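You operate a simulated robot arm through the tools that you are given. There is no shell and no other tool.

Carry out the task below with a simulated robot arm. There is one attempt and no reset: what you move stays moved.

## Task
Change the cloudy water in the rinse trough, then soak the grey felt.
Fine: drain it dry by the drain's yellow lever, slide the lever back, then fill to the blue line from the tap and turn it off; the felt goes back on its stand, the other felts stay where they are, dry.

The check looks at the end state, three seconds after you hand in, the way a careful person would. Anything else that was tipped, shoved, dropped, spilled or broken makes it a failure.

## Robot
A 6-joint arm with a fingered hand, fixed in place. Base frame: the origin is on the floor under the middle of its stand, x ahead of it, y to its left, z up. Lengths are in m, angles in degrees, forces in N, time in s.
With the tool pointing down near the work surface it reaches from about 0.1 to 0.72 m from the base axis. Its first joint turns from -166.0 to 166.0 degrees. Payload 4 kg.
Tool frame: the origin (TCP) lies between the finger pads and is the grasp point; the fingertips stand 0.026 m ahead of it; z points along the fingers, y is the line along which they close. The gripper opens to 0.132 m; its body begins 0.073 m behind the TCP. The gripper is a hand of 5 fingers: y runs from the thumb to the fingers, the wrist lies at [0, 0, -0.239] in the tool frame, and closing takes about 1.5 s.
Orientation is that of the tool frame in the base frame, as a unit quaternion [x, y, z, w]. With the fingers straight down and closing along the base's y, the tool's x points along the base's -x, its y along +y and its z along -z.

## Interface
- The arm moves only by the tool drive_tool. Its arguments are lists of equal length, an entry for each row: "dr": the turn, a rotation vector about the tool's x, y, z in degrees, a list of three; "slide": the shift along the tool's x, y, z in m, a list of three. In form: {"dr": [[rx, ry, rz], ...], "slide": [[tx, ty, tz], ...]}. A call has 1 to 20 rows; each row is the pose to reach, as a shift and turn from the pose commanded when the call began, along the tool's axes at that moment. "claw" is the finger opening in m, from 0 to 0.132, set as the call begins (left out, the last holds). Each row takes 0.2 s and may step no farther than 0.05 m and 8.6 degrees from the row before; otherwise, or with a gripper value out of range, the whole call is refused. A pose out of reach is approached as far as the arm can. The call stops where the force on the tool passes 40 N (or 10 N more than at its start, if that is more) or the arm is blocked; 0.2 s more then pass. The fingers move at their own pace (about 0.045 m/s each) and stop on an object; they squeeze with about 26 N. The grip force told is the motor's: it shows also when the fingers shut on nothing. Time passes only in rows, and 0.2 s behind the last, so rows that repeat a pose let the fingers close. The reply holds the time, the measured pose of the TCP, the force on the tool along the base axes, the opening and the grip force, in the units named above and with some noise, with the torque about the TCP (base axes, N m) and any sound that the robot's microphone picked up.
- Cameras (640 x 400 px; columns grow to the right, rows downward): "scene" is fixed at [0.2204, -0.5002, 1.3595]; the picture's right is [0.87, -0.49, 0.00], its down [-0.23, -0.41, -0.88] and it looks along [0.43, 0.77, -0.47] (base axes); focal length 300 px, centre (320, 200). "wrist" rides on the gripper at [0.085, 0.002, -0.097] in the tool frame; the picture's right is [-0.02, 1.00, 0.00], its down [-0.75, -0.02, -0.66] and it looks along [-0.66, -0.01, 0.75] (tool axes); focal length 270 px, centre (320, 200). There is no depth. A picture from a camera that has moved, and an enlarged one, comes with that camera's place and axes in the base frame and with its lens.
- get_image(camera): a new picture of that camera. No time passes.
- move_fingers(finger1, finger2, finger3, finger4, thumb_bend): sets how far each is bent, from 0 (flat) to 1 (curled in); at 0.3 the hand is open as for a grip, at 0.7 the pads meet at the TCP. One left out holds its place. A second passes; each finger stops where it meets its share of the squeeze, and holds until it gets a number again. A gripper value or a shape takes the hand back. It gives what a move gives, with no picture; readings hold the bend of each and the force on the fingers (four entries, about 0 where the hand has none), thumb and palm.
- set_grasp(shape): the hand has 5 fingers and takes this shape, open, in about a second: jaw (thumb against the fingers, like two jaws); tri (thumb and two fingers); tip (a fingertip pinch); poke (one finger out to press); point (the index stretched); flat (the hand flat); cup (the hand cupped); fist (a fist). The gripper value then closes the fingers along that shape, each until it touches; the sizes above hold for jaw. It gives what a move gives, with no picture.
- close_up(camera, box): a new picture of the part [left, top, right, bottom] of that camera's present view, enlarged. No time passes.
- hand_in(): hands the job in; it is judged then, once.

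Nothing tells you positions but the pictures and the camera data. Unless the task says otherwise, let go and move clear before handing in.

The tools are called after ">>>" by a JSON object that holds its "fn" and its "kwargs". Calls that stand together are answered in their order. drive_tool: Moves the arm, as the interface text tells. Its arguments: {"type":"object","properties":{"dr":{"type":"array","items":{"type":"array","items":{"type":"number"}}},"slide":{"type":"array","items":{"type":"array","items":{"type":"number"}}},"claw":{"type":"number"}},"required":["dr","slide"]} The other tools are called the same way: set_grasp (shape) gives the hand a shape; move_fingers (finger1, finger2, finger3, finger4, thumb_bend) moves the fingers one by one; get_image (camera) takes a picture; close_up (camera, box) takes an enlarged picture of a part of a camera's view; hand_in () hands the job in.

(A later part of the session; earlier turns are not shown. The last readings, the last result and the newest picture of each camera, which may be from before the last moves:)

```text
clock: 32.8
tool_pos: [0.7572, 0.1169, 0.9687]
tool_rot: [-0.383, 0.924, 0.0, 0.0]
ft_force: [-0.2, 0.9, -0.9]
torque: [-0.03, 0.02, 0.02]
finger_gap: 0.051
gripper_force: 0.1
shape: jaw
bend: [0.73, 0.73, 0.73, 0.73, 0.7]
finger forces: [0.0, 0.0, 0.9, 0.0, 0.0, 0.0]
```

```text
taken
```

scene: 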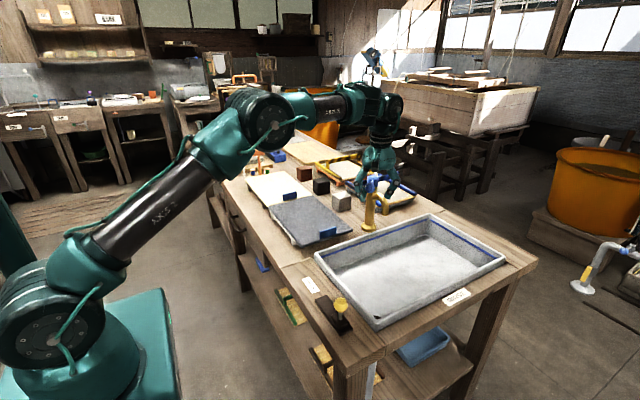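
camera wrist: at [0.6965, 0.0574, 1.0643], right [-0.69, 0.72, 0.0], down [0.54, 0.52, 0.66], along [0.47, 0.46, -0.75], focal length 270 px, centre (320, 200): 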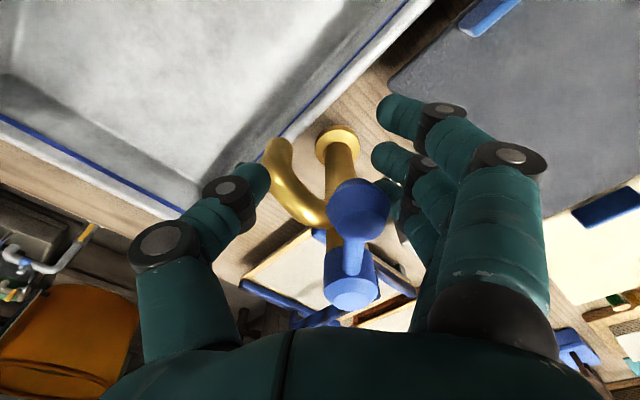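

The fingers have just touched the ball and it hasn't moved yet. I'll push about 1 cm more.

>>> {"fn": "drive_tool", "kwargs": {"dr": [[0, 0, 0], [0, 0, 0], [0, 0, 0]], "slide": [[0, -0.004, 0], [0, -0.008, 0], [0, -0.011, 0]]}}

>>> {"fn": "get_image", "kwargs": {"camera": "wrist"}}

>>> {"fn": "close_up", "kwargs": {"camera": "scene", "box": [310, 140, 530, 300]}}

```text
clock: 33.6
tool_pos: [0.7666, 0.1095, 0.9685]
tool_rot: [-0.383, 0.924, 0.0, 0.0]
ft_force: [-6.9, 5.7, -1.6]
torque: [0.0, 0.02, 0.12]
finger_gap: 0.0535
gripper_force: 0.1
shape: jaw
bend: [0.73, 0.73, 0.71, 0.73, 0.7]
finger forces: [0.0, 0.8, 6.3, 0.6, 0.1, 0.1]
```

```text
taken
camera wrist: at [0.7052, 0.0506, 1.0644], right [-0.69, 0.72, 0.0], down [0.54, 0.52, 0.66], along [0.47, 0.46, -0.75], focal length 270 px, centre (320, 200)
```

wrist: 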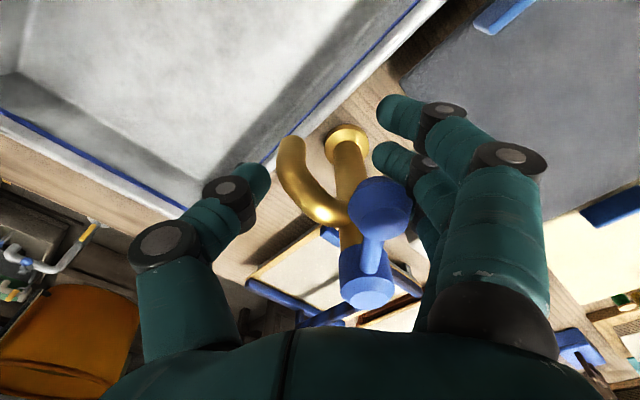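

```text
2.50 times, centred on (420, 220) of scene
camera zoom: at [0.2204, -0.5002, 1.3595], right [0.87, -0.49, 0.0], down [-0.23, -0.41, -0.88], along [0.43, 0.77, -0.47], focal length 751 px, centre (70, 150)
```

zoom: 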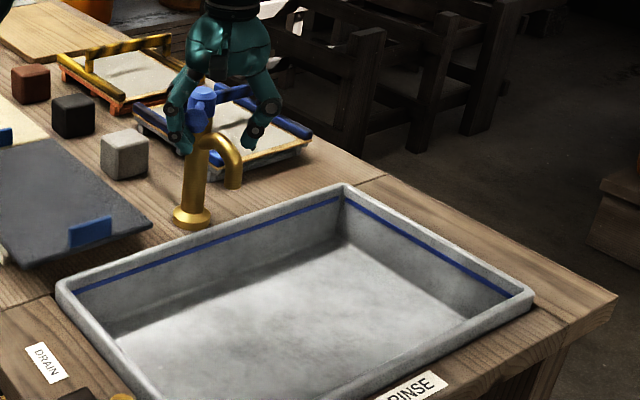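

That direction is blocked: the force rose to 9 N and the ball didn't move, so it's the closed stop. The tap must open clockwise as seen from above, so I'll push that way with the thumb along the lever's arc, turning the hand with it.

>>> {"fn": "drive_tool", "kwargs": {"dr": [[0, 0, 0], [0, 0, 0], [0, 0, 0], [0, 0, 8], [0, 0, 16]], "slide": [[0.001, 0.015, 0], [0.002, 0.03, 0], [0.003, 0.043, 0], [0.0008, 0.0537, 0], [-0.0029, 0.064, 0]]}}

>>> {"fn": "get_image", "kwargs": {"camera": "wrist"}}

>>> {"fn": "close_up", "kwargs": {"camera": "scene", "box": [310, 140, 530, 300]}}

```text
clock: 34.8
tool_pos: [0.7229, 0.1547, 0.9705]
tool_rot: [-0.249, 0.968, 0.0, 0.0]
ft_force: [-1.0, 0.7, -0.4]
torque: [0.01, -0.02, -0.01]
finger_gap: 0.0511
gripper_force: 0.1
shape: jaw
bend: [0.73, 0.73, 0.73, 0.73, 0.7]
finger forces: [0.0, 0.0, 0.1, 0.0, 0.5, 0.1]
```

```text
taken
camera wrist: at [0.6472, 0.1162, 1.0645], right [-0.47, 0.89, 0.0], down [0.67, 0.35, 0.66], along [0.58, 0.31, -0.75], focal length 270 px, centre (320, 200)
```

wrist: 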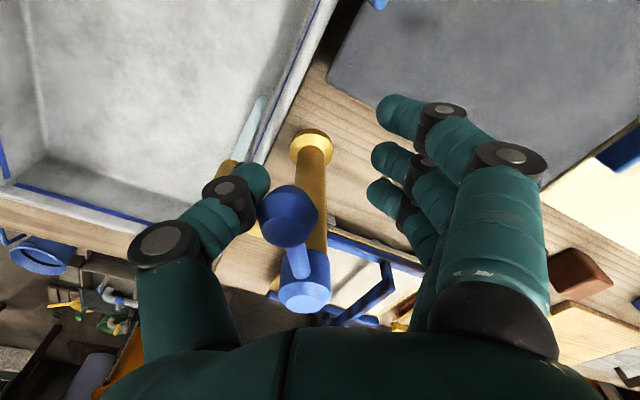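

```text
2.50 times, centred on (420, 220) of scene
camera zoom: at [0.2204, -0.5002, 1.3595], right [0.87, -0.49, 0.0], down [-0.23, -0.41, -0.88], along [0.43, 0.77, -0.47], focal length 751 px, centre (70, 150)
```

zoom: 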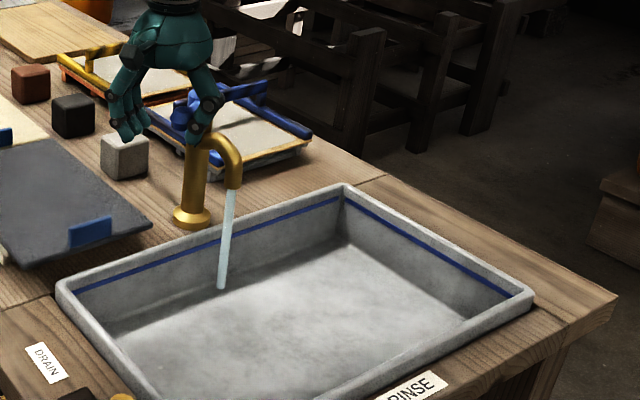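

Water is now running into the trough. I'll hold this opening for a few seconds and measure how fast it fills.

>>> {"fn": "drive_tool", "kwargs": {"dr": [[0, 0, 0], [0, 0, 0], [0, 0, 0], [0, 0, 0], [0, 0, 0], [0, 0, 0], [0, 0, 0], [0, 0, 0], [0, 0, 0], [0, 0, 0]], "slide": [[0, 0, 0], [0, 0, 0], [0, 0, 0], [0, 0, 0], [0, 0, 0], [0, 0, 0], [0, 0, 0], [0, 0, 0], [0, 0, 0], [0, 0, 0]]}}

>>> {"fn": "close_up", "kwargs": {"camera": "scene", "box": [310, 190, 530, 340]}}

```text
clock: 37.0
tool_pos: [0.7212, 0.1555, 0.9696]
tool_rot: [-0.251, 0.968, 0.0, 0.0]
ft_force: [0.0, -0.6, -0.7]
torque: [0.0, -0.05, 0.0]
finger_gap: 0.0509
gripper_force: 0.1
shape: jaw
bend: [0.73, 0.73, 0.73, 0.73, 0.7]
finger forces: [0.1, 0.1, 0.0, 0.0, 0.3, 0.1]
```

```text
2.67 times, centred on (420, 265) of scene
camera zoom: at [0.2204, -0.5002, 1.3595], right [0.87, -0.49, 0.0], down [-0.23, -0.41, -0.88], along [0.43, 0.77, -0.47], focal length 801 px, centre (53, 27)
```

zoom: 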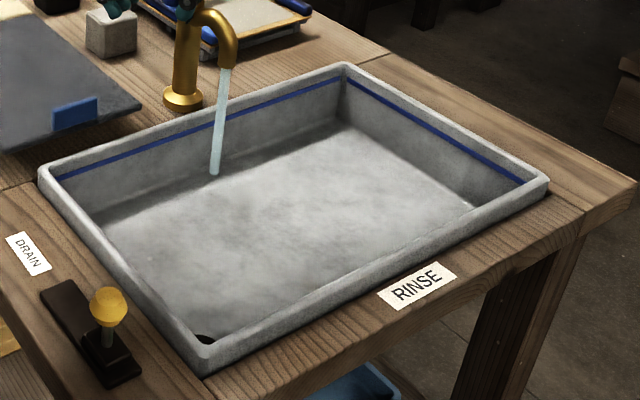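

The level is rising only slowly at this opening. I'll wait longer and watch.

>>> {"fn": "drive_tool", "kwargs": {"dr": [[0, 0, 0], [0, 0, 0], [0, 0, 0], [0, 0, 0], [0, 0, 0], [0, 0, 0], [0, 0, 0], [0, 0, 0], [0, 0, 0], [0, 0, 0], [0, 0, 0], [0, 0, 0], [0, 0, 0], [0, 0, 0], [0, 0, 0], [0, 0, 0], [0, 0, 0], [0, 0, 0], [0, 0, 0], [0, 0, 0]], "slide": [[0, 0, 0], [0, 0, 0], [0, 0, 0], [0, 0, 0], [0, 0, 0], [0, 0, 0], [0, 0, 0], [0, 0, 0], [0, 0, 0], [0, 0, 0], [0, 0, 0], [0, 0, 0], [0, 0, 0], [0, 0, 0], [0, 0, 0], [0, 0, 0], [0, 0, 0], [0, 0, 0], [0, 0, 0], [0, 0, 0]]}}

>>> {"fn": "close_up", "kwargs": {"camera": "scene", "box": [310, 190, 530, 340]}}

```text
clock: 41.2
tool_pos: [0.7223, 0.1558, 0.9691]
tool_rot: [-0.25, 0.968, 0.0, 0.0]
ft_force: [-0.4, 0.4, -0.2]
torque: [0.02, -0.01, 0.0]
finger_gap: 0.051
gripper_force: 0.1
shape: jaw
bend: [0.73, 0.73, 0.73, 0.73, 0.7]
finger forces: [0.1, 0.0, 0.0, 0.1, 0.0, 0.0]
```

```text
2.67 times, centred on (420, 265) of scene
camera zoom: at [0.2204, -0.5002, 1.3595], right [0.87, -0.49, 0.0], down [-0.23, -0.41, -0.88], along [0.43, 0.77, -0.47], focal length 801 px, centre (53, 27)
```

zoom: 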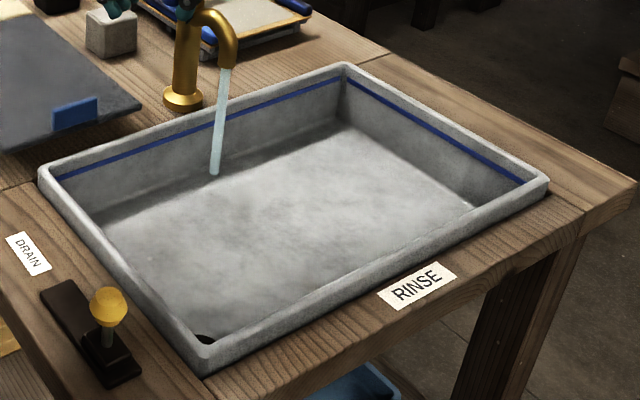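

It's hardly rising, and the drain lever is confirmed in its closed position, so the flow must simply be low. I'll open the tap further along the arc.

>>> {"fn": "drive_tool", "kwargs": {"dr": [[0, 0, 8], [0, 0, 16], [0, 0, 24], [0, 0, 30]], "slide": [[-0.0023, 0.0108, 0], [-0.006, 0.0211, 0], [-0.0112, 0.0307, 0], [-0.016, 0.0375, 0]]}}

>>> {"fn": "get_image", "kwargs": {"camera": "wrist"}}

>>> {"fn": "close_up", "kwargs": {"camera": "scene", "box": [310, 140, 530, 300]}}

```text
clock: 42.2
tool_pos: [0.7185, 0.1951, 0.9689]
tool_rot: [0.01, 1.0, 0.001, 0.0]
ft_force: [-0.6, -0.5, -1.0]
torque: [0.03, 0.0, 0.03]
finger_gap: 0.0511
gripper_force: 0.1
shape: jaw
bend: [0.73, 0.73, 0.73, 0.73, 0.7]
finger forces: [0.0, 0.0, 0.0, 0.0, 0.6, 0.0]
```

```text
taken
camera wrist: at [0.6345, 0.1986, 1.0645], right [0.04, 1.0, 0.0], down [0.75, -0.03, 0.66], along [0.66, -0.03, -0.75], focal length 270 px, centre (320, 200)
```

wrist: 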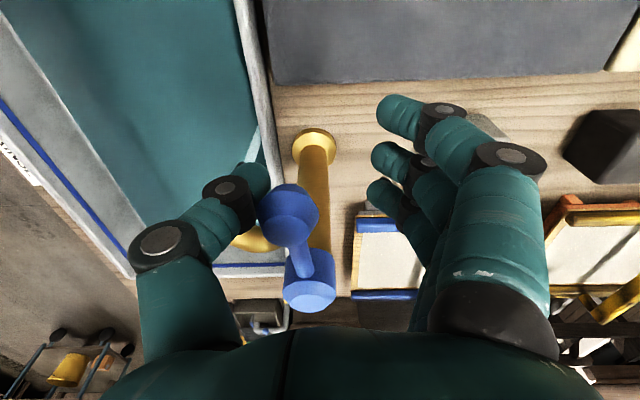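

```text
2.50 times, centred on (420, 220) of scene
camera zoom: at [0.2204, -0.5002, 1.3595], right [0.87, -0.49, 0.0], down [-0.23, -0.41, -0.88], along [0.43, 0.77, -0.47], focal length 751 px, centre (70, 150)
```

zoom: 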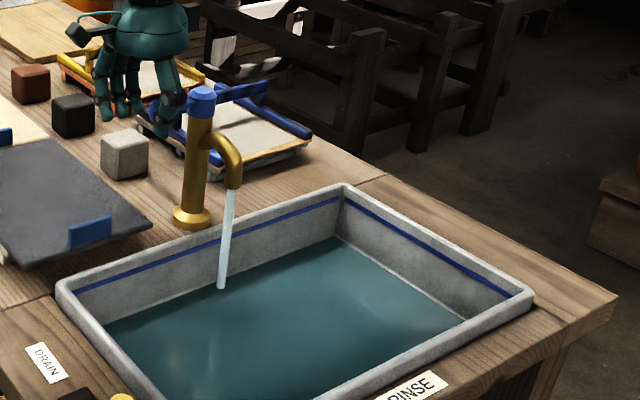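

Clear water is now visible across the trough floor. I'll wait in short intervals and track the gap between the water surface and the blue line.

>>> {"fn": "drive_tool", "kwargs": {"dr": [[0, 0, 0], [0, 0, 0], [0, 0, 0], [0, 0, 0], [0, 0, 0]], "slide": [[0, 0, 0], [0, 0, 0], [0, 0, 0], [0, 0, 0], [0, 0, 0]]}}

>>> {"fn": "close_up", "kwargs": {"camera": "scene", "box": [310, 190, 530, 340]}}

```text
clock: 43.4
tool_pos: [0.7193, 0.1954, 0.9701]
tool_rot: [0.009, 1.0, 0.0, 0.0]
ft_force: [-0.4, -1.0, -0.4]
torque: [0.02, 0.0, -0.01]
finger_gap: 0.0507
gripper_force: 0.0
shape: jaw
bend: [0.73, 0.73, 0.73, 0.73, 0.7]
finger forces: [0.0, 0.0, 0.0, 0.0, 0.3, 0.0]
```

```text
2.67 times, centred on (420, 265) of scene
camera zoom: at [0.2204, -0.5002, 1.3595], right [0.87, -0.49, 0.0], down [-0.23, -0.41, -0.88], along [0.43, 0.77, -0.47], focal length 801 px, centre (53, 27)
```

zoom: 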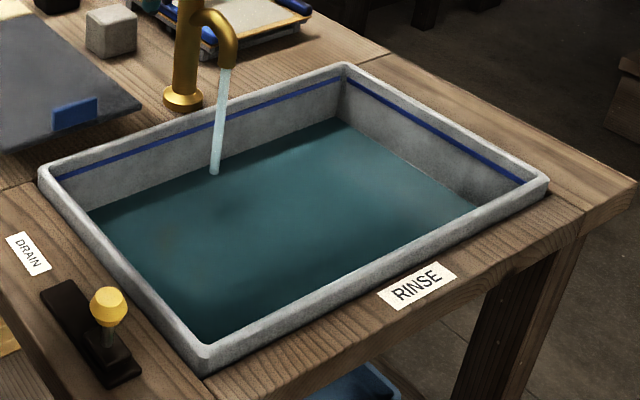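

>>> {"fn": "drive_tool", "kwargs": {"dr": [[0, 0, 0], [0, 0, 0], [0, 0, 0], [0, 0, 0], [0, 0, 0], [0, 0, 0], [0, 0, 0], [0, 0, 0], [0, 0, 0], [0, 0, 0]], "slide": [[0, 0, 0], [0, 0, 0], [0, 0, 0], [0, 0, 0], [0, 0, 0], [0, 0, 0], [0, 0, 0], [0, 0, 0], [0, 0, 0], [0, 0, 0]]}}

>>> {"fn": "close_up", "kwargs": {"camera": "scene", "box": [310, 190, 530, 340]}}

```text
clock: 45.6
tool_pos: [0.7184, 0.1942, 0.9691]
tool_rot: [0.009, 1.0, 0.001, 0.0]
ft_force: [-0.1, 0.2, 0.6]
torque: [0.02, 0.04, 0.0]
finger_gap: 0.051
gripper_force: 0.1
shape: jaw
bend: [0.73, 0.73, 0.73, 0.73, 0.7]
finger forces: [0.0, 0.1, 0.0, 0.0, 0.2, 0.0]
```

```text
2.67 times, centred on (420, 265) of scene
camera zoom: at [0.2204, -0.5002, 1.3595], right [0.87, -0.49, 0.0], down [-0.23, -0.41, -0.88], along [0.43, 0.77, -0.47], focal length 801 px, centre (53, 27)
```

zoom: 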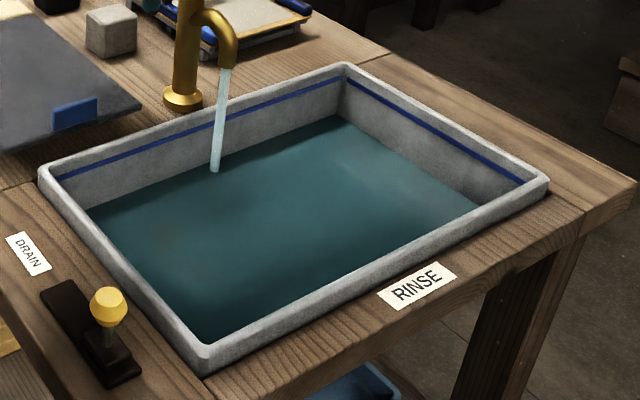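

The level rises slowly and steadily. I'll wait with longer holds and watch the back corner at higher zoom.

>>> {"fn": "drive_tool", "kwargs": {"dr": [[0, 0, 0], [0, 0, 0], [0, 0, 0], [0, 0, 0], [0, 0, 0], [0, 0, 0], [0, 0, 0], [0, 0, 0], [0, 0, 0], [0, 0, 0], [0, 0, 0], [0, 0, 0], [0, 0, 0], [0, 0, 0], [0, 0, 0], [0, 0, 0], [0, 0, 0], [0, 0, 0], [0, 0, 0], [0, 0, 0]], "slide": [[0, 0, 0], [0, 0, 0], [0, 0, 0], [0, 0, 0], [0, 0, 0], [0, 0, 0], [0, 0, 0], [0, 0, 0], [0, 0, 0], [0, 0, 0], [0, 0, 0], [0, 0, 0], [0, 0, 0], [0, 0, 0], [0, 0, 0], [0, 0, 0], [0, 0, 0], [0, 0, 0], [0, 0, 0], [0, 0, 0]]}}

>>> {"fn": "close_up", "kwargs": {"camera": "scene", "box": [390, 205, 510, 280]}}

>>> {"fn": "drive_tool", "kwargs": {"dr": [[0, 0, 0], [0, 0, 0], [0, 0, 0], [0, 0, 0], [0, 0, 0], [0, 0, 0], [0, 0, 0], [0, 0, 0], [0, 0, 0], [0, 0, 0], [0, 0, 0], [0, 0, 0], [0, 0, 0], [0, 0, 0], [0, 0, 0], [0, 0, 0], [0, 0, 0], [0, 0, 0], [0, 0, 0], [0, 0, 0]], "slide": [[0, 0, 0], [0, 0, 0], [0, 0, 0], [0, 0, 0], [0, 0, 0], [0, 0, 0], [0, 0, 0], [0, 0, 0], [0, 0, 0], [0, 0, 0], [0, 0, 0], [0, 0, 0], [0, 0, 0], [0, 0, 0], [0, 0, 0], [0, 0, 0], [0, 0, 0], [0, 0, 0], [0, 0, 0], [0, 0, 0]]}}

>>> {"fn": "close_up", "kwargs": {"camera": "scene", "box": [390, 205, 510, 280]}}

```text
clock: 49.8
tool_pos: [0.7198, 0.1953, 0.9689]
tool_rot: [0.009, 1.0, 0.001, 0.001]
ft_force: [-0.3, 0.8, -0.3]
torque: [0.02, -0.01, -0.02]
finger_gap: 0.0509
gripper_force: 0.0
shape: jaw
bend: [0.73, 0.73, 0.73, 0.73, 0.7]
finger forces: [0.0, 0.0, 0.1, 0.1, 0.1, 0.0]
```

```text
5.33 times, centred on (450, 242) of scene
camera zoom: at [0.2204, -0.5002, 1.3595], right [0.87, -0.49, 0.0], down [-0.23, -0.41, -0.88], along [0.43, 0.77, -0.47], focal length 1603 px, centre (-373, -27)
```

zoom: 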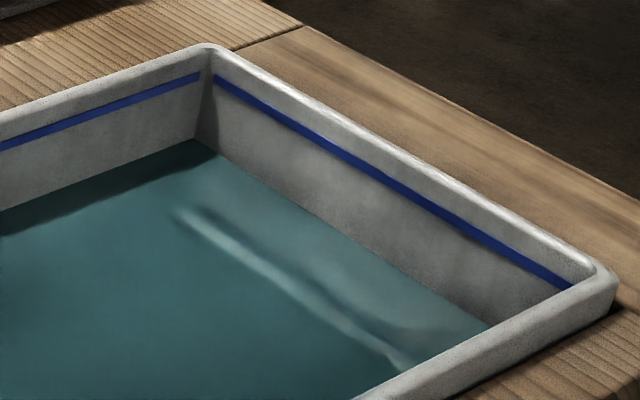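

```text
clock: 54.0
tool_pos: [0.719, 0.195, 0.968]
tool_rot: [0.008, 1.0, 0.001, 0.0]
ft_force: [-0.6, -0.5, 1.1]
torque: [-0.02, -0.03, 0.03]
finger_gap: 0.0509
gripper_force: 0.0
shape: jaw
bend: [0.73, 0.73, 0.73, 0.73, 0.7]
finger forces: [0.0, 0.0, 0.1, 0.1, 0.1, 0.0]
```

```text
5.33 times, centred on (450, 242) of scene
camera zoom: at [0.2204, -0.5002, 1.3595], right [0.87, -0.49, 0.0], down [-0.23, -0.41, -0.88], along [0.43, 0.77, -0.47], focal length 1603 px, centre (-373, -27)
```

zoom: 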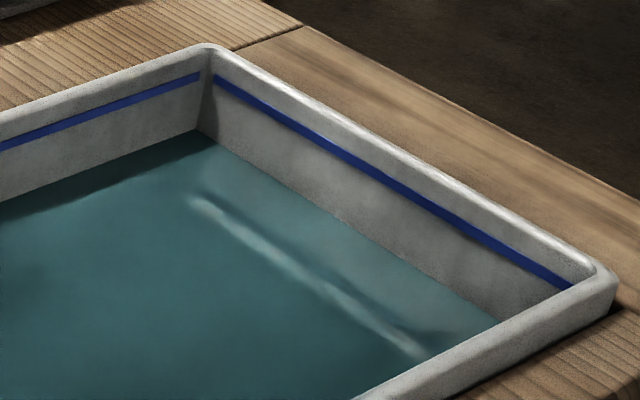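

The surface rises about 10 px per 4.2 s and has about 54 px to go to the line. I'll hold for three more intervals and then check.

>>> {"fn": "drive_tool", "kwargs": {"dr": [[0, 0, 0], [0, 0, 0], [0, 0, 0], [0, 0, 0], [0, 0, 0], [0, 0, 0], [0, 0, 0], [0, 0, 0], [0, 0, 0], [0, 0, 0], [0, 0, 0], [0, 0, 0], [0, 0, 0], [0, 0, 0], [0, 0, 0], [0, 0, 0], [0, 0, 0], [0, 0, 0], [0, 0, 0], [0, 0, 0]], "slide": [[0, 0, 0], [0, 0, 0], [0, 0, 0], [0, 0, 0], [0, 0, 0], [0, 0, 0], [0, 0, 0], [0, 0, 0], [0, 0, 0], [0, 0, 0], [0, 0, 0], [0, 0, 0], [0, 0, 0], [0, 0, 0], [0, 0, 0], [0, 0, 0], [0, 0, 0], [0, 0, 0], [0, 0, 0], [0, 0, 0]]}}

>>> {"fn": "drive_tool", "kwargs": {"dr": [[0, 0, 0], [0, 0, 0], [0, 0, 0], [0, 0, 0], [0, 0, 0], [0, 0, 0], [0, 0, 0], [0, 0, 0], [0, 0, 0], [0, 0, 0], [0, 0, 0], [0, 0, 0], [0, 0, 0], [0, 0, 0], [0, 0, 0], [0, 0, 0], [0, 0, 0], [0, 0, 0], [0, 0, 0], [0, 0, 0]], "slide": [[0, 0, 0], [0, 0, 0], [0, 0, 0], [0, 0, 0], [0, 0, 0], [0, 0, 0], [0, 0, 0], [0, 0, 0], [0, 0, 0], [0, 0, 0], [0, 0, 0], [0, 0, 0], [0, 0, 0], [0, 0, 0], [0, 0, 0], [0, 0, 0], [0, 0, 0], [0, 0, 0], [0, 0, 0], [0, 0, 0]]}}

>>> {"fn": "close_up", "kwargs": {"camera": "scene", "box": [390, 205, 510, 280]}}

```text
clock: 58.2
tool_pos: [0.7196, 0.1953, 0.9684]
tool_rot: [0.009, 1.0, 0.0, 0.0]
ft_force: [-0.1, 0.6, 0.3]
torque: [0.07, -0.02, 0.0]
finger_gap: 0.0508
gripper_force: 0.0
shape: jaw
bend: [0.73, 0.73, 0.73, 0.73, 0.7]
finger forces: [0.1, 0.0, 0.1, 0.0, 0.1, 0.0]
```

```text
clock: 62.4
tool_pos: [0.7198, 0.1948, 0.9696]
tool_rot: [0.009, 1.0, 0.0, 0.0]
ft_force: [0.2, 0.5, -0.6]
torque: [-0.01, 0.03, 0.0]
finger_gap: 0.0511
gripper_force: 0.0
shape: jaw
bend: [0.73, 0.73, 0.73, 0.73, 0.7]
finger forces: [0.0, 0.0, 0.1, 0.1, 0.1, 0.0]
```

```text
5.33 times, centred on (450, 242) of scene
camera zoom: at [0.2204, -0.5002, 1.3595], right [0.87, -0.49, 0.0], down [-0.23, -0.41, -0.88], along [0.43, 0.77, -0.47], focal length 1603 px, centre (-373, -27)
```

zoom: 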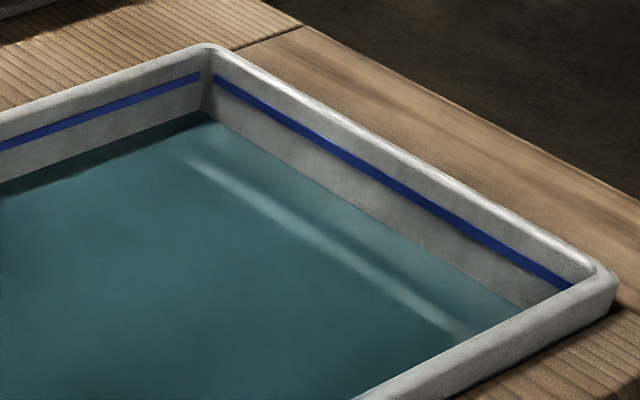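

>>> {"fn": "drive_tool", "kwargs": {"dr": [[0, 0, 0], [0, 0, 0], [0, 0, 0], [0, 0, 0], [0, 0, 0], [0, 0, 0], [0, 0, 0], [0, 0, 0], [0, 0, 0], [0, 0, 0], [0, 0, 0], [0, 0, 0], [0, 0, 0], [0, 0, 0], [0, 0, 0], [0, 0, 0], [0, 0, 0], [0, 0, 0], [0, 0, 0], [0, 0, 0]], "slide": [[0, 0, 0], [0, 0, 0], [0, 0, 0], [0, 0, 0], [0, 0, 0], [0, 0, 0], [0, 0, 0], [0, 0, 0], [0, 0, 0], [0, 0, 0], [0, 0, 0], [0, 0, 0], [0, 0, 0], [0, 0, 0], [0, 0, 0], [0, 0, 0], [0, 0, 0], [0, 0, 0], [0, 0, 0], [0, 0, 0]]}}

>>> {"fn": "drive_tool", "kwargs": {"dr": [[0, 0, 0], [0, 0, 0], [0, 0, 0], [0, 0, 0], [0, 0, 0], [0, 0, 0], [0, 0, 0], [0, 0, 0], [0, 0, 0], [0, 0, 0], [0, 0, 0], [0, 0, 0], [0, 0, 0], [0, 0, 0], [0, 0, 0], [0, 0, 0], [0, 0, 0], [0, 0, 0], [0, 0, 0], [0, 0, 0]], "slide": [[0, 0, 0], [0, 0, 0], [0, 0, 0], [0, 0, 0], [0, 0, 0], [0, 0, 0], [0, 0, 0], [0, 0, 0], [0, 0, 0], [0, 0, 0], [0, 0, 0], [0, 0, 0], [0, 0, 0], [0, 0, 0], [0, 0, 0], [0, 0, 0], [0, 0, 0], [0, 0, 0], [0, 0, 0], [0, 0, 0]]}}

>>> {"fn": "close_up", "kwargs": {"camera": "scene", "box": [390, 205, 510, 280]}}

>>> {"fn": "get_image", "kwargs": {"camera": "wrist"}}

```text
clock: 66.6
tool_pos: [0.7195, 0.1955, 0.9693]
tool_rot: [0.009, 1.0, 0.0, 0.0]
ft_force: [0.1, 0.2, 0.5]
torque: [0.01, -0.01, 0.03]
finger_gap: 0.0508
gripper_force: 0.0
shape: jaw
bend: [0.73, 0.73, 0.73, 0.73, 0.7]
finger forces: [0.0, 0.0, 0.0, 0.0, 0.0, 0.0]
```

```text
clock: 70.8
tool_pos: [0.7191, 0.1943, 0.9685]
tool_rot: [0.008, 1.0, 0.001, 0.0]
ft_force: [0.5, -0.4, -0.2]
torque: [0.0, -0.04, 0.01]
finger_gap: 0.0506
gripper_force: 0.1
shape: jaw
bend: [0.73, 0.73, 0.73, 0.73, 0.7]
finger forces: [0.0, 0.0, 0.0, 0.0, 0.0, 0.0]
```

```text
5.33 times, centred on (450, 242) of scene
camera zoom: at [0.2204, -0.5002, 1.3595], right [0.87, -0.49, 0.0], down [-0.23, -0.41, -0.88], along [0.43, 0.77, -0.47], focal length 1603 px, centre (-373, -27)
```

zoom: 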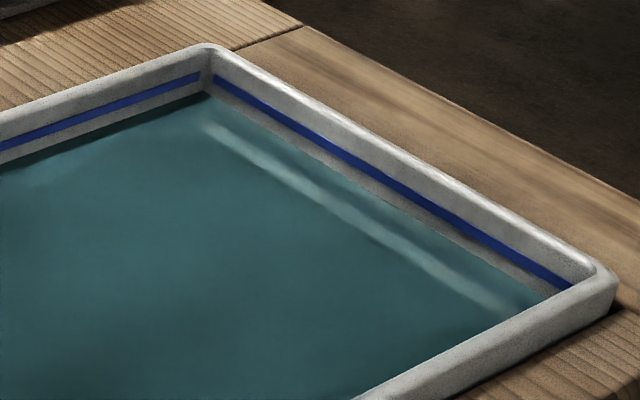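

```text
taken
camera wrist: at [0.6345, 0.1984, 1.0645], right [0.04, 1.0, 0.0], down [0.75, -0.03, 0.66], along [0.66, -0.02, -0.75], focal length 270 px, centre (320, 200)
```

wrist: 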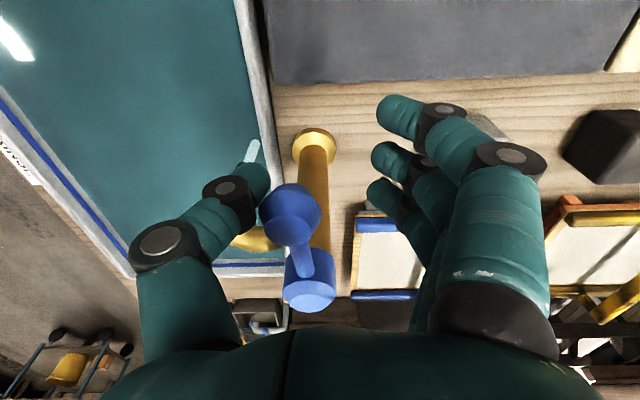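

About 18 px remain. I'll wait one more interval, then start closing just before the surface reaches the line.

>>> {"fn": "drive_tool", "kwargs": {"dr": [[0, 0, 0], [0, 0, 0], [0, 0, 0], [0, 0, 0], [0, 0, 0], [0, 0, 0], [0, 0, 0], [0, 0, 0], [0, 0, 0], [0, 0, 0], [0, 0, 0], [0, 0, 0], [0, 0, 0], [0, 0, 0], [0, 0, 0], [0, 0, 0], [0, 0, 0], [0, 0, 0], [0, 0, 0], [0, 0, 0]], "slide": [[0, 0, 0], [0, 0, 0], [0, 0, 0], [0, 0, 0], [0, 0, 0], [0, 0, 0], [0, 0, 0], [0, 0, 0], [0, 0, 0], [0, 0, 0], [0, 0, 0], [0, 0, 0], [0, 0, 0], [0, 0, 0], [0, 0, 0], [0, 0, 0], [0, 0, 0], [0, 0, 0], [0, 0, 0], [0, 0, 0]]}}

>>> {"fn": "close_up", "kwargs": {"camera": "scene", "box": [390, 205, 510, 280]}}

>>> {"fn": "close_up", "kwargs": {"camera": "scene", "box": [405, 205, 465, 243]}}

```text
clock: 75.0
tool_pos: [0.7189, 0.1957, 0.9692]
tool_rot: [0.008, 1.0, 0.0, 0.0]
ft_force: [-0.2, -0.3, -0.2]
torque: [0.02, -0.01, -0.02]
finger_gap: 0.0507
gripper_force: 0.1
shape: jaw
bend: [0.73, 0.73, 0.73, 0.73, 0.7]
finger forces: [0.0, 0.0, 0.0, 0.1, 0.0, 0.0]
```

```text
5.33 times, centred on (450, 242) of scene
camera zoom: at [0.2204, -0.5002, 1.3595], right [0.87, -0.49, 0.0], down [-0.23, -0.41, -0.88], along [0.43, 0.77, -0.47], focal length 1603 px, centre (-373, -27)
```

zoom: 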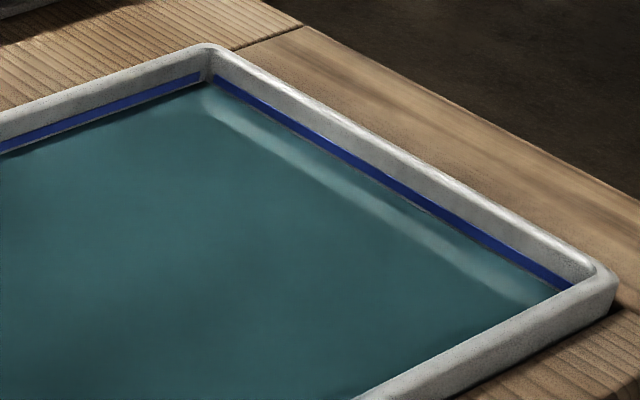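

```text
10.53 times, centred on (435, 224) of scene
camera zoom: at [0.2204, -0.5002, 1.3595], right [0.87, -0.49, 0.0], down [-0.23, -0.41, -0.88], along [0.43, 0.77, -0.47], focal length 3163 px, centre (-890, -53)
```

zoom: 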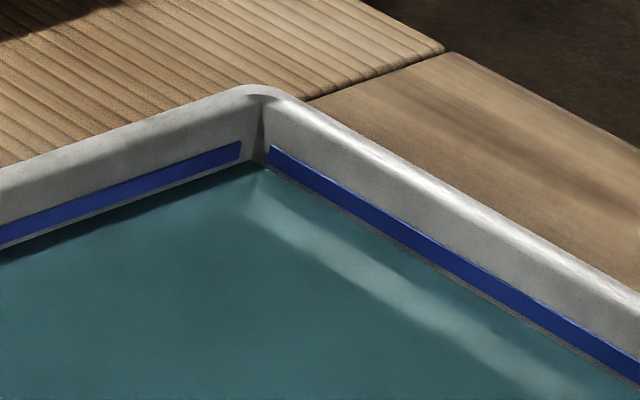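

The surface is just under the blue line. I'll wait about 2 s more and then, in the same call, push the lever back along its arc to the closed stop.

>>> {"fn": "drive_tool", "kwargs": {"dr": [[0, 0, 0], [0, 0, 0], [0, 0, 0], [0, 0, 0], [0, 0, 0], [0, 0, 0], [0, 0, 0], [0, 0, 0], [0, 0, 0], [0, 0, 0], [0, 0, 0], [0, 0, 0], [0, 0, -6], [0, 0, -14], [0, 0, -22], [0, 0, -30], [0, 0, -38], [0, 0, -46], [0, 0, -46]], "slide": [[0, 0, 0], [0, 0, 0], [0, 0, 0], [0, 0, 0], [0, 0, 0], [0, 0, 0], [0, 0, 0], [0, 0, 0], [0, 0, 0], [0, 0, 0], [0, 0, 0], [-0.001, -0.021, 0], [-0.0037, -0.0409, 0], [-0.0086, -0.051, 0], [-0.0152, -0.0612, 0], [-0.0233, -0.0703, 0], [-0.0333, -0.0789, 0], [-0.0446, -0.0859, 0], [-0.0468, -0.0879, 0]]}}

>>> {"fn": "get_image", "kwargs": {"camera": "wrist"}}

>>> {"fn": "close_up", "kwargs": {"camera": "scene", "box": [310, 140, 530, 300]}}

>>> {"fn": "close_up", "kwargs": {"camera": "scene", "box": [405, 205, 465, 243]}}

```text
clock: 79.0
tool_pos: [0.7639, 0.1074, 0.97]
tool_rot: [-0.384, 0.923, 0.0, 0.001]
ft_force: [-2.6, 7.0, -2.2]
torque: [-0.03, -0.02, -0.01]
finger_gap: 0.0533
gripper_force: 0.0
shape: jaw
bend: [0.73, 0.73, 0.71, 0.73, 0.7]
finger forces: [0.0, 0.1, 6.9, 0.6, 0.0, 0.0]
```

```text
taken
camera wrist: at [0.7029, 0.0488, 1.0647], right [-0.69, 0.72, 0.0], down [0.54, 0.52, 0.66], along [0.47, 0.46, -0.75], focal length 270 px, centre (320, 200)
```

wrist: 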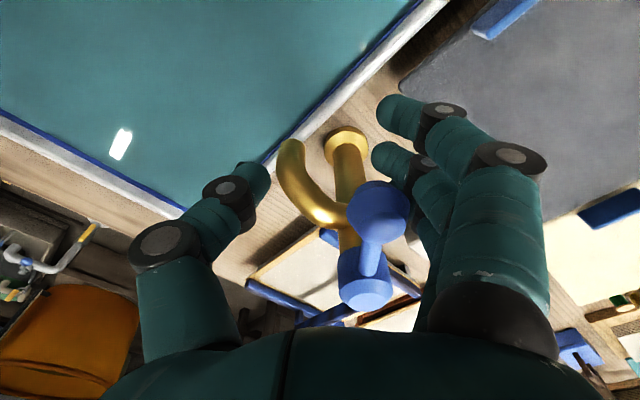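

```text
2.50 times, centred on (420, 220) of scene
camera zoom: at [0.2204, -0.5002, 1.3595], right [0.87, -0.49, 0.0], down [-0.23, -0.41, -0.88], along [0.43, 0.77, -0.47], focal length 751 px, centre (70, 150)
```

zoom: 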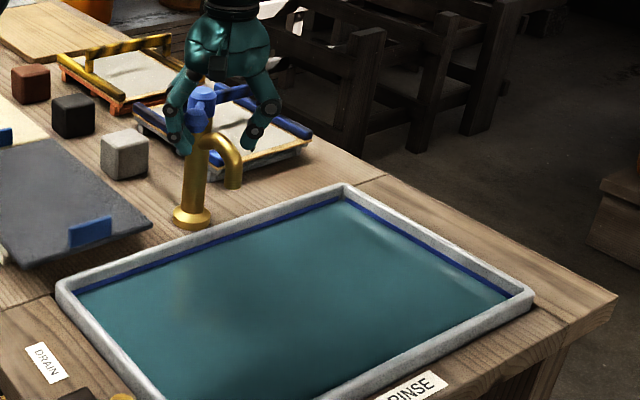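

```text
10.53 times, centred on (435, 224) of scene
camera zoom: at [0.2204, -0.5002, 1.3595], right [0.87, -0.49, 0.0], down [-0.23, -0.41, -0.88], along [0.43, 0.77, -0.47], focal length 3163 px, centre (-890, -53)
```

zoom: 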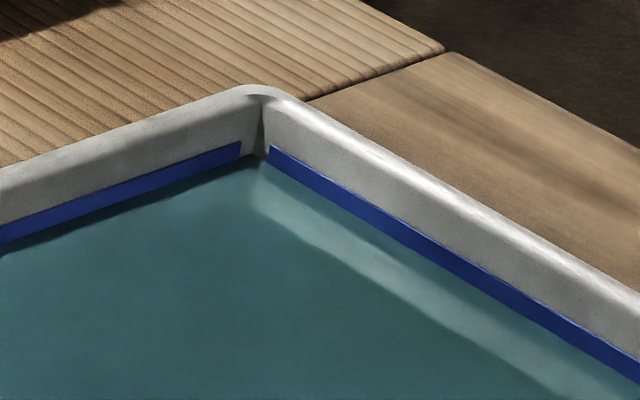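

The stream has stopped, the lever is at its closed stop, and the water sits within the blue line. I'll centre the gap around the ball so nothing touches, then rise straight up.

>>> {"fn": "drive_tool", "kwargs": {"dr": [[0, 0, 0], [0, 0, 0], [0, 0, 0], [0, 0, 0], [0, 0, 0], [0, 0, 0], [0, 0, 0]], "slide": [[0.001, 0.014, 0], [0.002, 0.029, 0], [0.002, 0.029, -0.015], [0.002, 0.029, -0.035], [0.002, 0.029, -0.06], [0.002, 0.029, -0.09], [0.002, 0.029, -0.12]]}}

>>> {"fn": "get_image", "kwargs": {"camera": "wrist"}}

>>> {"fn": "close_up", "kwargs": {"camera": "scene", "box": [310, 140, 530, 300]}}

>>> {"fn": "close_up", "kwargs": {"camera": "scene", "box": [415, 205, 445, 225]}}

```text
clock: 80.6
tool_pos: [0.7434, 0.1269, 1.0889]
tool_rot: [-0.383, 0.924, 0.0, 0.0]
ft_force: [-0.6, 0.8, -0.8]
torque: [0.02, -0.03, -0.04]
finger_gap: 0.0508
gripper_force: 0.0
shape: jaw
bend: [0.73, 0.73, 0.73, 0.73, 0.7]
finger forces: [0.0, 0.0, 0.1, 0.1, 0.0, 0.0]
```

```text
taken
camera wrist: at [0.6814, 0.0692, 1.1851], right [-0.69, 0.72, 0.0], down [0.54, 0.52, 0.66], along [0.47, 0.46, -0.75], focal length 270 px, centre (320, 200)
```

wrist: 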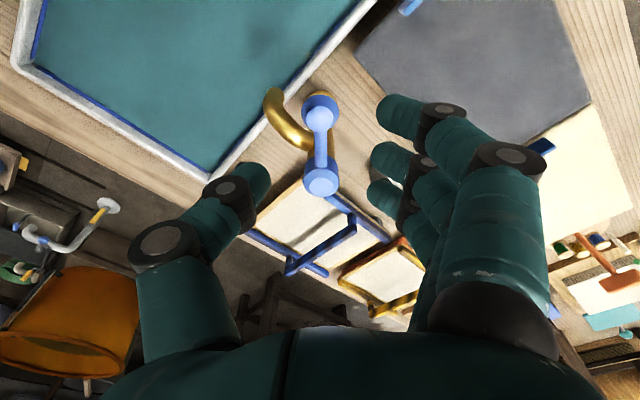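

```text
2.50 times, centred on (420, 220) of scene
camera zoom: at [0.2204, -0.5002, 1.3595], right [0.87, -0.49, 0.0], down [-0.23, -0.41, -0.88], along [0.43, 0.77, -0.47], focal length 751 px, centre (70, 150)
```

zoom: 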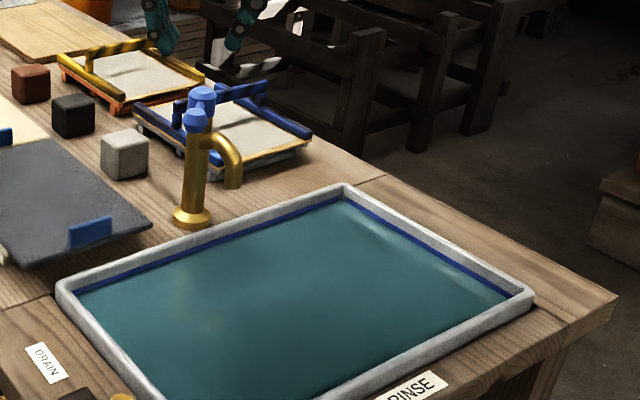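

```text
16.00 times, centred on (430, 215) of scene
camera zoom: at [0.2204, -0.5002, 1.3595], right [0.87, -0.49, 0.0], down [-0.23, -0.41, -0.88], along [0.43, 0.77, -0.47], focal length 4808 px, centre (-1440, -40)
```

zoom: 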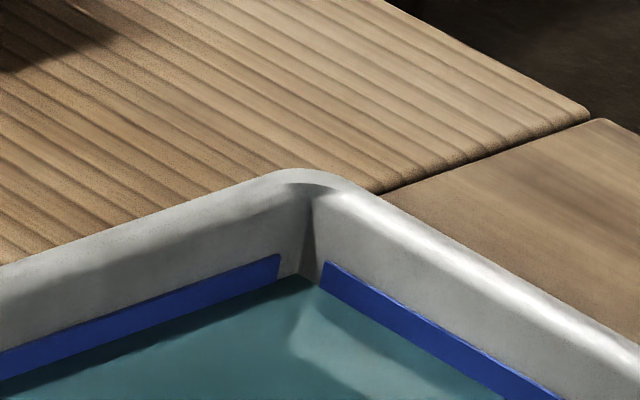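

The tap is off and undisturbed and the level lies within the line. Next I'll move above the grey felt's blue tab at about [0.615, 0.158, 0.84], turning the hand back to close along y.

>>> {"fn": "drive_tool", "kwargs": {"dr": [[0, 0, 7.5], [0, 0, 15], [0, 0, 22.5], [0, 0, 30], [0, 0, 37.5], [0, 0, 45]], "slide": [[0.013, 0.021, 0.0], [0.026, 0.042, 0.015], [0.039, 0.062, 0.03], [0.052, 0.083, 0.05], [0.065, 0.104, 0.07], [0.078, 0.125, 0.09]]}}

>>> {"fn": "get_image", "kwargs": {"camera": "wrist"}}

>>> {"fn": "get_image", "kwargs": {"camera": "scene"}}

>>> {"fn": "close_up", "kwargs": {"camera": "scene", "box": [260, 180, 370, 260]}}

```text
clock: 82.0
tool_pos: [0.5987, 0.1595, 1.0018]
tool_rot: [0.0, 1.0, 0.0, 0.0]
ft_force: [0.5, 1.0, 0.5]
torque: [0.0, -0.01, -0.02]
finger_gap: 0.0507
gripper_force: 0.0
shape: jaw
bend: [0.73, 0.73, 0.73, 0.73, 0.7]
finger forces: [0.0, 0.0, 0.0, 0.1, 0.1, 0.0]
```

```text
taken
camera wrist: at [0.5142, 0.1607, 1.0961], right [0.02, 1.0, 0.0], down [0.75, -0.02, 0.66], along [0.66, -0.01, -0.75], focal length 270 px, centre (320, 200)
```

wrist: 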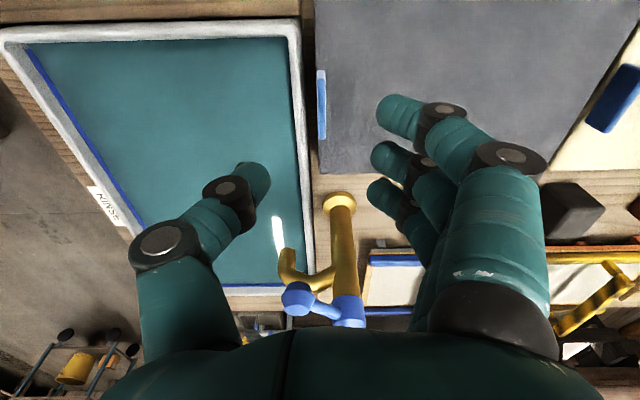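

```text
taken
```

scene: 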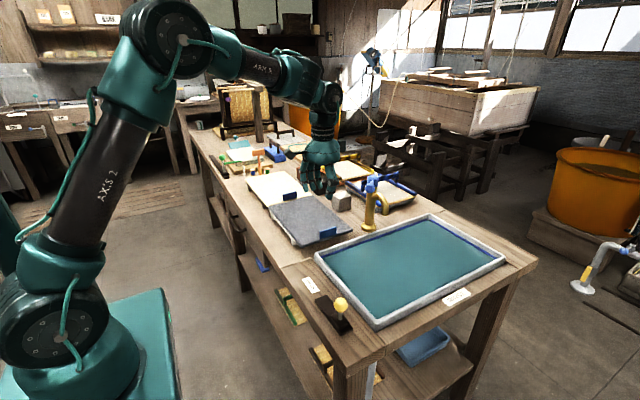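

```text
5.00 times, centred on (315, 220) of scene
camera zoom: at [0.2204, -0.5002, 1.3595], right [0.87, -0.49, 0.0], down [-0.23, -0.41, -0.88], along [0.43, 0.77, -0.47], focal length 1503 px, centre (345, 100)
```

zoom: 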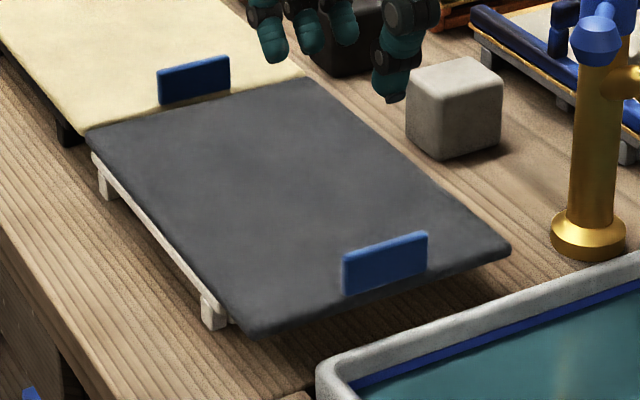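

The tab is about [0.618, 0.161] with its top near z 0.85 and the felt's surface near z 0.823. I'll descend to a bit above the tab with the jaw partly closed, then check the clearance to the trough rim.

>>> {"fn": "drive_tool", "kwargs": {"dr": [[0, 0, 0], [0, 0, 0], [0, 0, 0], [0, 0, 0]], "slide": [[-0.005, 0.0, 0.03], [-0.01, 0.001, 0.06], [-0.015, 0.0015, 0.09], [-0.019, 0.0015, 0.112]], "claw": 0.05}}

>>> {"fn": "get_image", "kwargs": {"camera": "wrist"}}

>>> {"fn": "close_up", "kwargs": {"camera": "scene", "box": [260, 160, 400, 270]}}

```text
clock: 83.0
tool_pos: [0.6202, 0.1616, 0.8888]
tool_rot: [-0.001, 1.0, 0.0, 0.0]
ft_force: [-0.1, 0.0, 0.5]
torque: [0.01, 0.0, 0.01]
finger_gap: 0.0508
gripper_force: 0.2
shape: jaw
bend: [0.73, 0.73, 0.73, 0.73, 0.7]
finger forces: [0.0, 0.0, 0.0, 0.0, 0.1, 0.0]
```

```text
taken
camera wrist: at [0.5347, 0.1632, 0.9844], right [0.02, 1.0, 0.0], down [0.75, -0.02, 0.66], along [0.66, -0.01, -0.75], focal length 270 px, centre (320, 200)
```

wrist: 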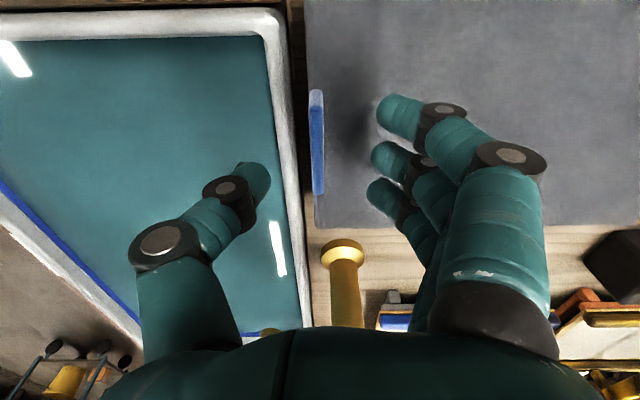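

```text
3.64 times, centred on (330, 215) of scene
camera zoom: at [0.2204, -0.5002, 1.3595], right [0.87, -0.49, 0.0], down [-0.23, -0.41, -0.88], along [0.43, 0.77, -0.47], focal length 1093 px, centre (284, 146)
```

zoom: 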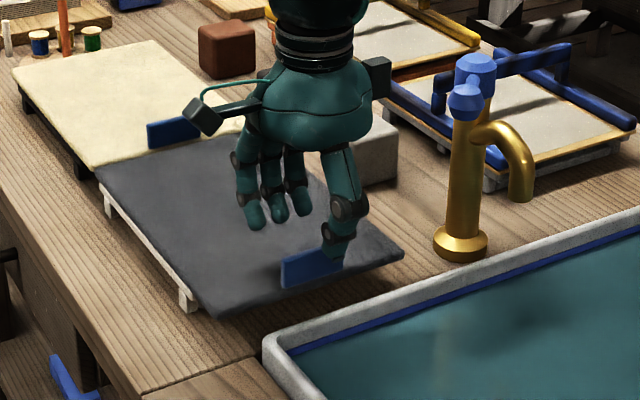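

The thumb and fingers straddle the tab line. I'll lower slowly to TCP z ≈ 0.856, keeping the fingertips above the felt surface and the rim.

>>> {"fn": "drive_tool", "kwargs": {"dr": [[0, 0, 0], [0, 0, 0], [0, 0, 0], [0, 0, 0]], "slide": [[0.001, -0.0005, 0.01], [0.002, -0.001, 0.018], [0.003, -0.0015, 0.026], [0.003, -0.0015, 0.033]]}}

>>> {"fn": "get_image", "kwargs": {"camera": "wrist"}}

>>> {"fn": "close_up", "kwargs": {"camera": "scene", "box": [280, 180, 380, 260]}}

```text
clock: 84.0
tool_pos: [0.614, 0.1596, 0.8544]
tool_rot: [0.0, 1.0, 0.0, 0.0]
ft_force: [-0.5, -0.4, 0.2]
torque: [-0.01, 0.01, 0.03]
finger_gap: 0.0504
gripper_force: 0.0
shape: jaw
bend: [0.73, 0.73, 0.73, 0.73, 0.7]
finger forces: [0.0, 0.1, 0.1, 0.1, 0.0, 0.0]
```

```text
taken
camera wrist: at [0.5306, 0.1612, 0.9503], right [0.02, 1.0, 0.0], down [0.75, -0.02, 0.66], along [0.66, -0.01, -0.75], focal length 270 px, centre (320, 200)
```

wrist: 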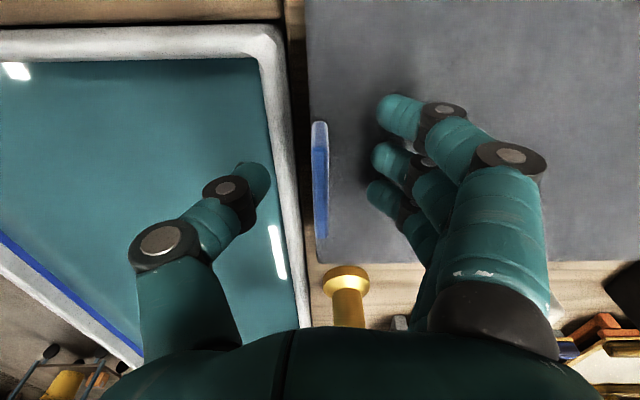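

```text
5.00 times, centred on (330, 220) of scene
camera zoom: at [0.2204, -0.5002, 1.3595], right [0.87, -0.49, 0.0], down [-0.23, -0.41, -0.88], along [0.43, 0.77, -0.47], focal length 1503 px, centre (270, 100)
```

zoom: 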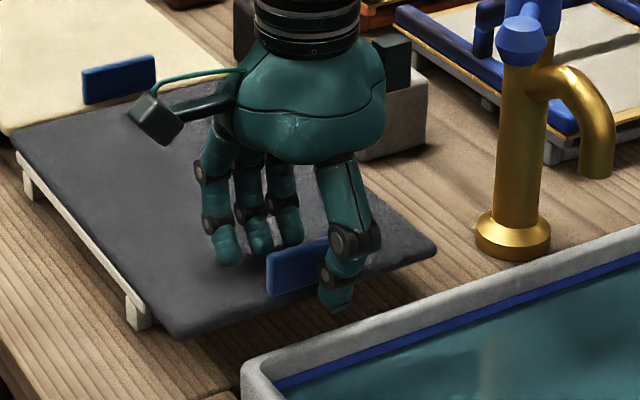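

The thumb has cleared the rim and sits on the trough side of the tab, with the fingers on the other side. I'll close on the tab.

>>> {"fn": "drive_tool", "kwargs": {"dr": [[0, 0, 0], [0, 0, 0], [0, 0, 0], [0, 0, 0], [0, 0, 0], [0, 0, 0], [0, 0, 0], [0, 0, 0]], "slide": [[0, 0, 0.001], [0, 0, 0.001], [0, 0, 0.001], [0, 0, 0.001], [0, 0, 0.001], [0, 0, 0.001], [0, 0, 0.001], [0, 0, 0.001]], "claw": 0.0}}

>>> {"fn": "get_image", "kwargs": {"camera": "wrist"}}

>>> {"fn": "close_up", "kwargs": {"camera": "scene", "box": [260, 160, 400, 270]}}

```text
clock: 85.8
tool_pos: [0.6149, 0.159, 0.8531]
tool_rot: [0.0, 1.0, 0.0, 0.0]
ft_force: [-0.5, -0.1, -1.0]
torque: [0.07, 0.03, 0.11]
finger_gap: 0.0
gripper_force: 26.0
shape: jaw
bend: [0.66, 0.7, 0.7, 0.7, 0.7]
finger forces: [0.0, 9.0, 6.8, 5.7, 21.9, 0.1]
```

```text
taken
camera wrist: at [0.5303, 0.161, 0.9488], right [0.02, 1.0, 0.0], down [0.75, -0.02, 0.66], along [0.66, -0.01, -0.75], focal length 270 px, centre (320, 200)
```

wrist: 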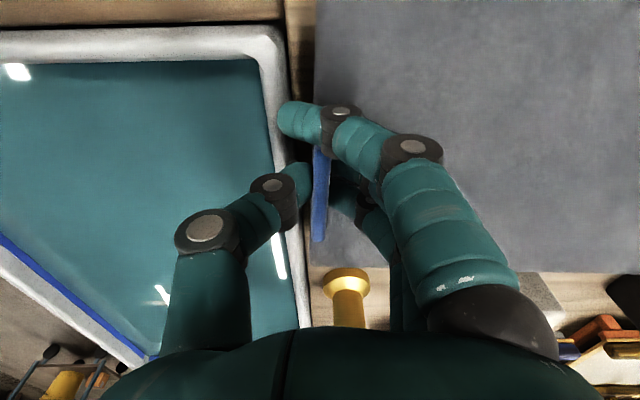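

```text
3.64 times, centred on (330, 215) of scene
camera zoom: at [0.2204, -0.5002, 1.3595], right [0.87, -0.49, 0.0], down [-0.23, -0.41, -0.88], along [0.43, 0.77, -0.47], focal length 1093 px, centre (284, 146)
```

zoom: 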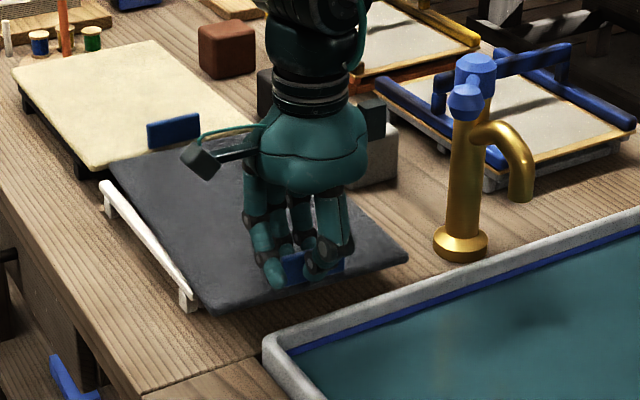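

The tab is gripped, with about 22 N on the thumb against about 22 N on the fingers. I'll lift slowly a few centimetres and see how the felt behaves.

>>> {"fn": "drive_tool", "kwargs": {"dr": [[0, 0, 0], [0, 0, 0], [0, 0, 0], [0, 0, 0]], "slide": [[0, 0, -0.006], [0, 0, -0.012], [0, 0, -0.02], [0, 0, -0.03]]}}

>>> {"fn": "get_image", "kwargs": {"camera": "wrist"}}

>>> {"fn": "close_up", "kwargs": {"camera": "scene", "box": [240, 150, 400, 270]}}

```text
clock: 86.8
tool_pos: [0.615, 0.1597, 0.884]
tool_rot: [0.0, 1.0, 0.0, 0.0]
ft_force: [0.5, 0.1, -0.8]
torque: [0.03, -0.03, 0.06]
finger_gap: 0.0
gripper_force: 26.8
shape: jaw
bend: [0.66, 0.69, 0.7, 0.7, 0.7]
finger forces: [0.0, 9.4, 7.0, 5.4, 21.8, 0.0]
```

```text
taken
camera wrist: at [0.5305, 0.1607, 0.979], right [0.02, 1.0, 0.0], down [0.75, -0.02, 0.66], along [0.66, -0.01, -0.75], focal length 270 px, centre (320, 200)
```

wrist: 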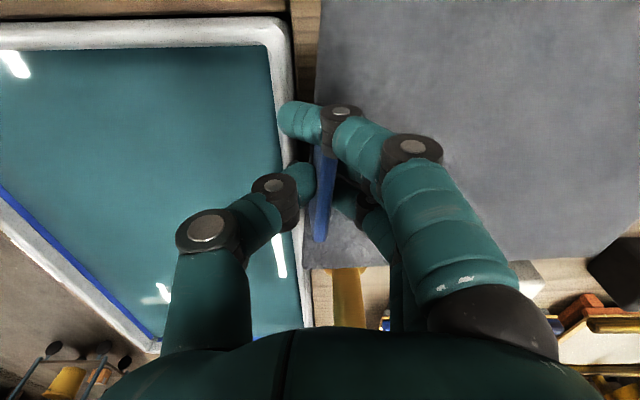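

```text
3.33 times, centred on (320, 210) of scene
camera zoom: at [0.2204, -0.5002, 1.3595], right [0.87, -0.49, 0.0], down [-0.23, -0.41, -0.88], along [0.43, 0.77, -0.47], focal length 1002 px, centre (320, 167)
```

zoom: 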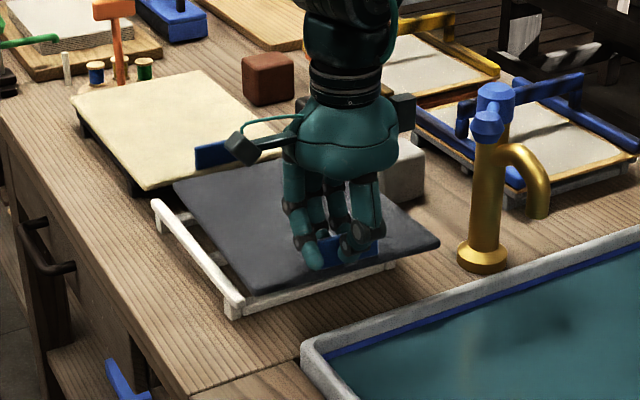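

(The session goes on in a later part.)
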